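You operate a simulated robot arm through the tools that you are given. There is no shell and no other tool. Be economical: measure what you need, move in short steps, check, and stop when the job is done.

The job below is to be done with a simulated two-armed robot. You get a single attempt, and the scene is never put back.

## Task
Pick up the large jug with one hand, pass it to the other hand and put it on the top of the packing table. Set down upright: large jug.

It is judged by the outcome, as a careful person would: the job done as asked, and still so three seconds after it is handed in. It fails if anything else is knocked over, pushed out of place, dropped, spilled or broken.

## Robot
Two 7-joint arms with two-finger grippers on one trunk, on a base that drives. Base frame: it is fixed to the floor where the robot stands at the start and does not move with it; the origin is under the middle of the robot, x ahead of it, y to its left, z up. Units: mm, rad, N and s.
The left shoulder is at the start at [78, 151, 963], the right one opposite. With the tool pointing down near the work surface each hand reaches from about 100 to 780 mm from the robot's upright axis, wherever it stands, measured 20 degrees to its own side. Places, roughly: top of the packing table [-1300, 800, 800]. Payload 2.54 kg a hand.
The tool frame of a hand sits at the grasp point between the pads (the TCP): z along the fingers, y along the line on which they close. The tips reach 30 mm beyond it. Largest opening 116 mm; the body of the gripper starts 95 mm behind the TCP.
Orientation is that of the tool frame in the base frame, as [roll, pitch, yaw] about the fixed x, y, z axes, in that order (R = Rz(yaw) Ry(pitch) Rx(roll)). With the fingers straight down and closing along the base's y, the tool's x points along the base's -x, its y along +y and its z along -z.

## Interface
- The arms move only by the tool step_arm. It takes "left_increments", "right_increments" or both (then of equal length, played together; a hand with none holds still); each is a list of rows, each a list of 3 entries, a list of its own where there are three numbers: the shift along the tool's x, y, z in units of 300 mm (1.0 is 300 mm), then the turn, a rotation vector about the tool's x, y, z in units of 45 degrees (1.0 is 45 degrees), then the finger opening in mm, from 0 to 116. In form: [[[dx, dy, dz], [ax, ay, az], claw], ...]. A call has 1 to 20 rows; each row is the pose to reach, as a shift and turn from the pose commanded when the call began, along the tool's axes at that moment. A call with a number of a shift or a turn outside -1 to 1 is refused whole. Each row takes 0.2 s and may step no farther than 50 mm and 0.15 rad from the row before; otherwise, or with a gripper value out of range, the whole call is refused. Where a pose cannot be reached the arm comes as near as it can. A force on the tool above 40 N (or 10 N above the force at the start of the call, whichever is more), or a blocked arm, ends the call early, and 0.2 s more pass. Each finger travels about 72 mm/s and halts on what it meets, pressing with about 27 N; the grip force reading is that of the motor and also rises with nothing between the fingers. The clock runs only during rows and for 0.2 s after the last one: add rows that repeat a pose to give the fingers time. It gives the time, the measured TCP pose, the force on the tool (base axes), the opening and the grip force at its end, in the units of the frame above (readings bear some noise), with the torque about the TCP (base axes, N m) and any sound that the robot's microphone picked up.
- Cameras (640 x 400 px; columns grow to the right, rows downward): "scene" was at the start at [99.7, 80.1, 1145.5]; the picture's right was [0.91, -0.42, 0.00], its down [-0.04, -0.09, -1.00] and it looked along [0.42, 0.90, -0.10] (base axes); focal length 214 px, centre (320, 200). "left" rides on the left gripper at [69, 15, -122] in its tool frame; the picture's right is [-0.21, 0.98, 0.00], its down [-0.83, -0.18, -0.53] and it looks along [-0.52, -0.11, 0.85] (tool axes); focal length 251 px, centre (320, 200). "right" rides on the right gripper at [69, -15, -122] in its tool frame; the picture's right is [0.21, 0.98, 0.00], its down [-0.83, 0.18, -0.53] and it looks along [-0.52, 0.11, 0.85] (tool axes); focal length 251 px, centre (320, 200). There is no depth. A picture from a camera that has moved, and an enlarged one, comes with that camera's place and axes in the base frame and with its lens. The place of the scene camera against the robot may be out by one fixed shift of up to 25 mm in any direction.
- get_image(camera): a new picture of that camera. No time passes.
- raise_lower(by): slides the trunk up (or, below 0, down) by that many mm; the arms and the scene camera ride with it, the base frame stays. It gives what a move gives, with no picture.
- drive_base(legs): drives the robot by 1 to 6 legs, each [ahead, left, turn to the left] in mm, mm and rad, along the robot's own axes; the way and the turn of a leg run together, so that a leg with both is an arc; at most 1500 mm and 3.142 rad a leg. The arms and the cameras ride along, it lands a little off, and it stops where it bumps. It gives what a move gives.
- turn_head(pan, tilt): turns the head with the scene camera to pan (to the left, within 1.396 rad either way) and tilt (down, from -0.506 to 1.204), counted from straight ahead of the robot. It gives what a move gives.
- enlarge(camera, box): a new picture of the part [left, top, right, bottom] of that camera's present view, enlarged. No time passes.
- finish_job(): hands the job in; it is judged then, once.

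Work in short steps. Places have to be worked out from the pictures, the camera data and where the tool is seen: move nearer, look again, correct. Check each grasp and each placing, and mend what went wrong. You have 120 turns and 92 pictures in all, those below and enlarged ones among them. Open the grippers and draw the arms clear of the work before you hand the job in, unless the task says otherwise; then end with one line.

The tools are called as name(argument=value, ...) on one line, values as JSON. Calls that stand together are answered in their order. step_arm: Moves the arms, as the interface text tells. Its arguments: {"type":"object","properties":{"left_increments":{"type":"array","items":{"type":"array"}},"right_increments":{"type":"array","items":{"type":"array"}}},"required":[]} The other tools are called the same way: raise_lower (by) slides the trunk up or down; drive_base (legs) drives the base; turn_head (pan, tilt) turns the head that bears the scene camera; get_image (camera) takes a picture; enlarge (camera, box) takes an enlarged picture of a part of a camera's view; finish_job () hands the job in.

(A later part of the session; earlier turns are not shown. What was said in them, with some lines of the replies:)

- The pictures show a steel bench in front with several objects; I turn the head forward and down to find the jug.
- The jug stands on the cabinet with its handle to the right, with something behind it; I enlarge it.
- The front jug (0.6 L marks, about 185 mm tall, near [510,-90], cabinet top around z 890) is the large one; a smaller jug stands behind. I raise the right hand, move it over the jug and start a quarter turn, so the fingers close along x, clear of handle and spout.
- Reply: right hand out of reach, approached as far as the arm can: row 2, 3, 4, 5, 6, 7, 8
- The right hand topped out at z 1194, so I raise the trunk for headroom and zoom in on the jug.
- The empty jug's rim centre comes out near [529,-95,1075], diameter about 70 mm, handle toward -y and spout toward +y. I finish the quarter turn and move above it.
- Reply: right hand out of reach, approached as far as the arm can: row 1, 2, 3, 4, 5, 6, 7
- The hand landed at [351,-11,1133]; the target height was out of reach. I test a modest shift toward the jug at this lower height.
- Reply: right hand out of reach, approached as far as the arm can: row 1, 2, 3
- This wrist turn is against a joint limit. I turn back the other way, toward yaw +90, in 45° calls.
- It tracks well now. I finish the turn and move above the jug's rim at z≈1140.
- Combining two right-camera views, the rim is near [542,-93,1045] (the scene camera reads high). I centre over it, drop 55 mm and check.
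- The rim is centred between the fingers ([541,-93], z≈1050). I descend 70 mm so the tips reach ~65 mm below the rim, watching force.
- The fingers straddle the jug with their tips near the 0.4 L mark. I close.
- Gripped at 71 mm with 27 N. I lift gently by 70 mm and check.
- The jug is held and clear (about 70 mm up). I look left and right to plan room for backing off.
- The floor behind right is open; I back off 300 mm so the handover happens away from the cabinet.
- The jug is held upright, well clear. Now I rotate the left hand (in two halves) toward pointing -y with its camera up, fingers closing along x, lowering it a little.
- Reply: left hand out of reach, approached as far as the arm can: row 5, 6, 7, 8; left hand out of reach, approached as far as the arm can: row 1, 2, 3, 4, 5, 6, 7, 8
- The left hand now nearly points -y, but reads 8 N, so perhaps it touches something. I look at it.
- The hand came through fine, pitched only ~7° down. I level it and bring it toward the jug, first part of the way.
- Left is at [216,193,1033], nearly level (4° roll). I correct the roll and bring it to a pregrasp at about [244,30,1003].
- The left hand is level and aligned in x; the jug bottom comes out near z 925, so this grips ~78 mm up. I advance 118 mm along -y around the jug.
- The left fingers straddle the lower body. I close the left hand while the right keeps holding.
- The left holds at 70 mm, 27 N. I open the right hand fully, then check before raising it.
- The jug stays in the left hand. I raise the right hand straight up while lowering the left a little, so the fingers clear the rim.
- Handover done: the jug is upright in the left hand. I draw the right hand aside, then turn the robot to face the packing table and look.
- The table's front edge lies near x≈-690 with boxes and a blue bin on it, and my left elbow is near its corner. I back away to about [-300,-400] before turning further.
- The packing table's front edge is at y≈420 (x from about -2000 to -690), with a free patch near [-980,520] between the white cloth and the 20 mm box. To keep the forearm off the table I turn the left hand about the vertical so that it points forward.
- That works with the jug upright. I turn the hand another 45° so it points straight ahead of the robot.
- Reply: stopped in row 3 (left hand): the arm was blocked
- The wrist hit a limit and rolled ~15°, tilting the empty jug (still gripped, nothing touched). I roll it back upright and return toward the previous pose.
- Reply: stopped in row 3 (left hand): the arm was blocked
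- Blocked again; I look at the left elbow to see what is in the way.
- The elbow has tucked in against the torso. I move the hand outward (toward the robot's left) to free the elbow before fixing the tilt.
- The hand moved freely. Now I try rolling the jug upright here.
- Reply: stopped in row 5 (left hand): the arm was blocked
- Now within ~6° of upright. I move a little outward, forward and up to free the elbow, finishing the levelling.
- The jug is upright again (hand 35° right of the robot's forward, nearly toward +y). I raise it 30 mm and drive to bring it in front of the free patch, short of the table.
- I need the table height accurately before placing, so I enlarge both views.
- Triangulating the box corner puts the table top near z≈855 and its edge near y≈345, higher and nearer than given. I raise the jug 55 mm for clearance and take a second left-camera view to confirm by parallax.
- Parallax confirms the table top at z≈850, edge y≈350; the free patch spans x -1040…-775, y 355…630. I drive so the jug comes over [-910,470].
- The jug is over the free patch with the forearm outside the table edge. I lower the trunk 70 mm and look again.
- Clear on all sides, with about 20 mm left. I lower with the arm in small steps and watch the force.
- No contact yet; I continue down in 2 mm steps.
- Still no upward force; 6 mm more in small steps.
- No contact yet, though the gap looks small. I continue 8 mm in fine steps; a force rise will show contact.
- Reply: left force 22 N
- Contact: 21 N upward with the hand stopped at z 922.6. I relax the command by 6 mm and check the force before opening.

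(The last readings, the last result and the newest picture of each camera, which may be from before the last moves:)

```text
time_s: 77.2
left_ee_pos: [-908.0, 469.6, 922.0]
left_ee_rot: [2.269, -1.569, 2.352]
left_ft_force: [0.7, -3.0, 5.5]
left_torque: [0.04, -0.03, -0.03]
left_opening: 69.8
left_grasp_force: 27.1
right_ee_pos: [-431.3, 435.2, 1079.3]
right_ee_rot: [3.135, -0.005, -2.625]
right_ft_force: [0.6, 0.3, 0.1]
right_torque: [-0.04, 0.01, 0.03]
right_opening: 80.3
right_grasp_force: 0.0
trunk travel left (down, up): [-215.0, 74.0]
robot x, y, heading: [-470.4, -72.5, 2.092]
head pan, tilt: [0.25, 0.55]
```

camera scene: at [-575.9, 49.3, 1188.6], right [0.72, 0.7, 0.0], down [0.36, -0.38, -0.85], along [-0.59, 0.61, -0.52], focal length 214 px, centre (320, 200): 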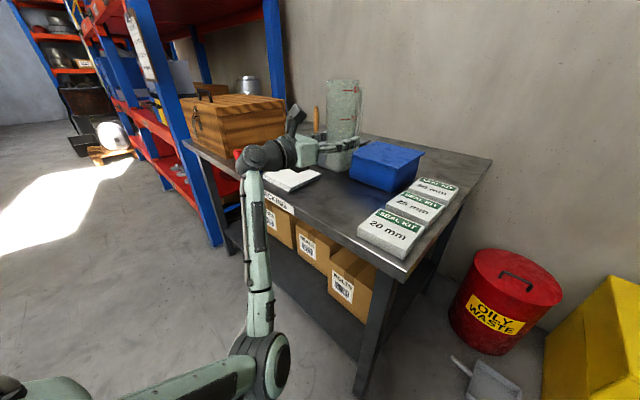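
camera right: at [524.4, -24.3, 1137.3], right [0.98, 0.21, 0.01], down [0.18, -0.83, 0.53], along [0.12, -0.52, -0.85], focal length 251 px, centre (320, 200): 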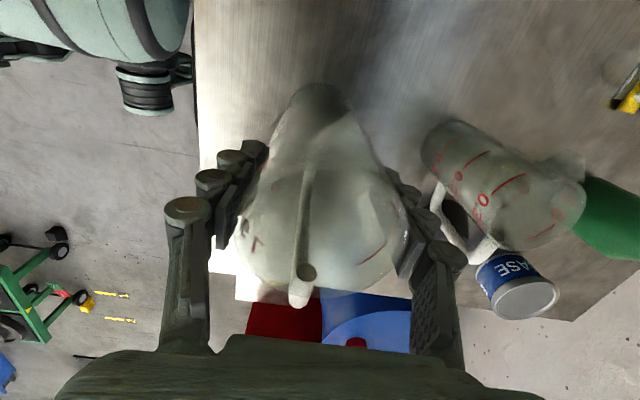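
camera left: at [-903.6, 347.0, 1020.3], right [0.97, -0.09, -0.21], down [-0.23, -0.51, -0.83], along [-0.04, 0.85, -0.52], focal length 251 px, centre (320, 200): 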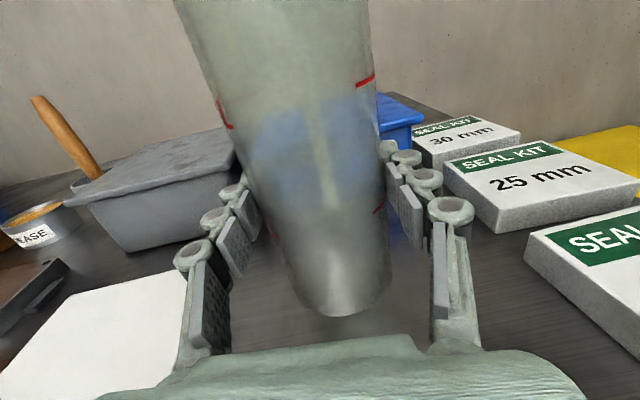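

The jug rests lightly (5 N) and level. I open the left hand.

step_arm(left_increments=[[[0, 0, 0], [0, 0, 0], 78], [[0, 0, 0], [0, 0, 0], 90], [[0, 0, 0], [0, 0, 0], 104], [[0, 0, 0], [0, 0, 0], 116], [[0, 0, 0], [0, 0, 0], 116]])

get_image(camera="left")

enlarge(camera="scene", box=[220, 50, 520, 250])

```text
time_s: 78.4
left_ee_pos: [-907.8, 470.7, 922.7]
left_ee_rot: [0.707, -1.568, -2.369]
left_ft_force: [-0.4, -0.2, -0.4]
left_torque: [-0.04, 0.02, -0.02]
left_opening: 115.9
left_grasp_force: 0.0
right_ee_pos: [-432.5, 436.7, 1079.5]
right_ee_rot: [3.137, -0.006, -2.625]
right_ft_force: [-0.6, 0.1, -0.3]
right_torque: [0.04, 0.02, -0.01]
right_opening: 80.2
right_grasp_force: 0.0
trunk travel left (down, up): [-215.0, 74.0]
robot x, y, heading: [-473.9, -73.4, 2.089]
head pan, tilt: [0.25, 0.55]
```

```text
31 pictures are left
camera left: at [-903.5, 347.3, 990.5], right [0.97, -0.09, -0.21], down [-0.23, -0.51, -0.83], along [-0.04, 0.85, -0.52], focal length 251 px, centre (320, 200)
```

left: 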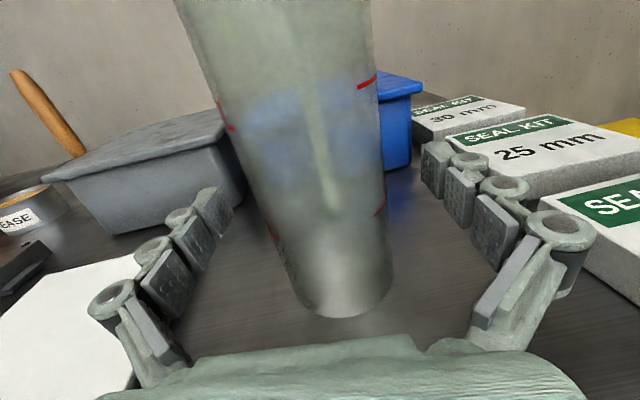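

```text
2.00 times, centred on (370, 150) of scene
camera zoom: at [-575.9, 48.9, 1118.7], right [0.72, 0.7, 0.0], down [0.36, -0.38, -0.85], along [-0.59, 0.61, -0.52], focal length 429 px, centre (220, 300)
```

zoom: 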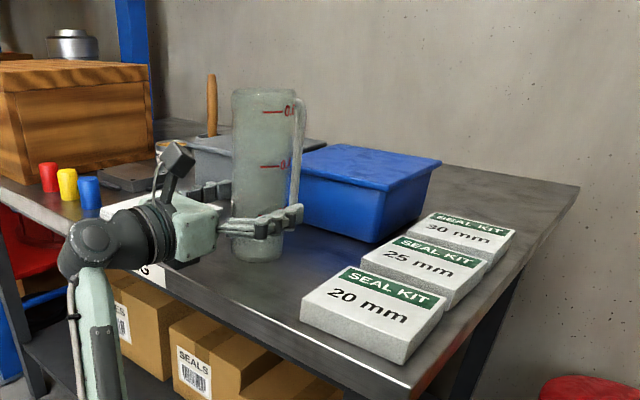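

The jug stands free. I back the whole robot straight out along the hand's axis so the arm keeps its shape.

drive_base(legs=[[-164, 114, 0]])

get_image(camera="scene")

get_image(camera="left")

```text
time_s: 80.1
left_ee_pos: [-923.5, 272.9, 922.8]
left_ee_rot: [0.632, -1.568, -2.296]
left_ft_force: [-0.8, -0.3, -0.8]
left_torque: [0.02, -0.02, -0.02]
left_opening: 116.0
left_grasp_force: 0.0
right_ee_pos: [-447.4, 237.4, 1079.9]
right_ee_rot: [3.137, -0.007, -2.625]
right_ft_force: [0.2, 1.0, 0.8]
right_torque: [0.06, 0.0, -0.02]
right_opening: 80.1
right_grasp_force: 0.1
trunk travel left (down, up): [-215.0, 74.0]
robot x, y, heading: [-486.5, -269.6, 2.088]
head pan, tilt: [0.25, 0.55]
```

```text
29 pictures are left
camera scene: at [-591.4, -150.1, 1118.8], right [0.72, 0.69, 0.0], down [0.36, -0.38, -0.85], along [-0.59, 0.61, -0.52], focal length 214 px, centre (320, 200)
```

scene: 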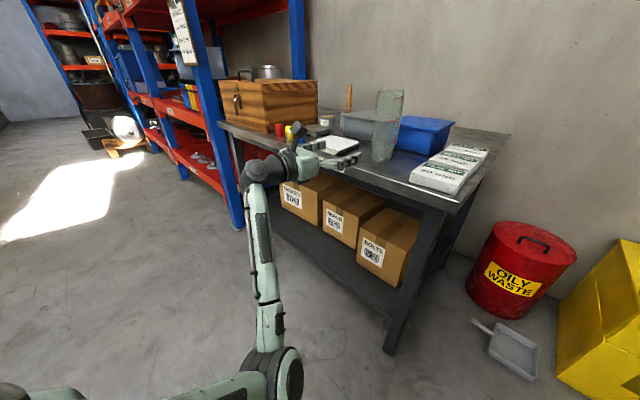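

```text
28 pictures are left
camera left: at [-918.6, 148.8, 990.6], right [0.97, -0.09, -0.21], down [-0.23, -0.51, -0.83], along [-0.04, 0.85, -0.52], focal length 251 px, centre (320, 200)
```

left: 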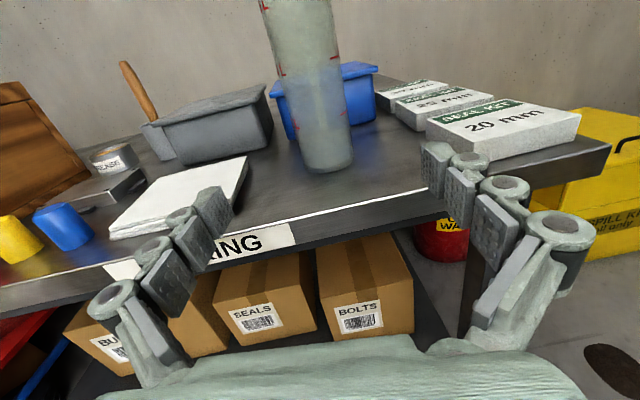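

The jug stands upright on the table with everything else in place. I back off a little more, then hand in.

drive_base(legs=[[-150, 30, 0]])

get_image(camera="scene")

```text
time_s: 81.5
left_ee_pos: [-873.4, 128.3, 923.1]
left_ee_rot: [0.557, -1.569, -2.22]
left_ft_force: [0.0, 0.6, 0.7]
left_torque: [-0.04, 0.01, 0.01]
left_opening: 116.0
left_grasp_force: 0.0
right_ee_pos: [-395.9, 91.1, 1079.0]
right_ee_rot: [3.138, -0.005, -2.629]
right_ft_force: [-0.4, 0.1, 0.2]
right_torque: [0.02, 0.0, -0.02]
right_opening: 80.2
right_grasp_force: 0.1
trunk travel left (down, up): [-215.0, 74.0]
robot x, y, heading: [-445.2, -419.5, 2.09]
head pan, tilt: [0.25, 0.55]
```

```text
27 pictures are left
camera scene: at [-543.2, -295.0, 1118.8], right [0.72, 0.69, 0.0], down [0.36, -0.38, -0.85], along [-0.59, 0.62, -0.52], focal length 214 px, centre (320, 200)
```

scene: 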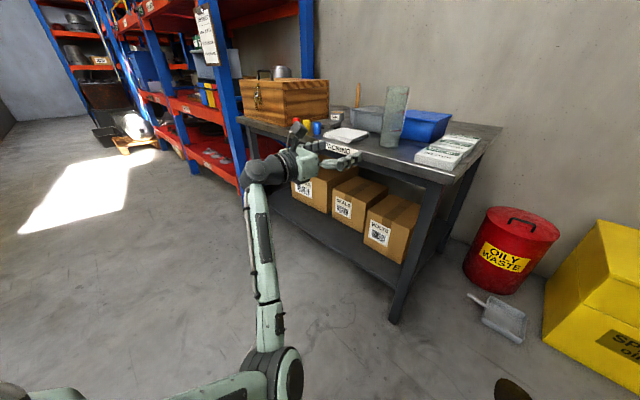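

The arms are clear and the jug is standing on the packing table; I hand in.

finish_job()

```text
The job is handed in.
```

The large jug was picked up with the right hand, passed to the left, and set down upright on the packing table; the last picture shows it standing there with nothing else on the table disturbed.
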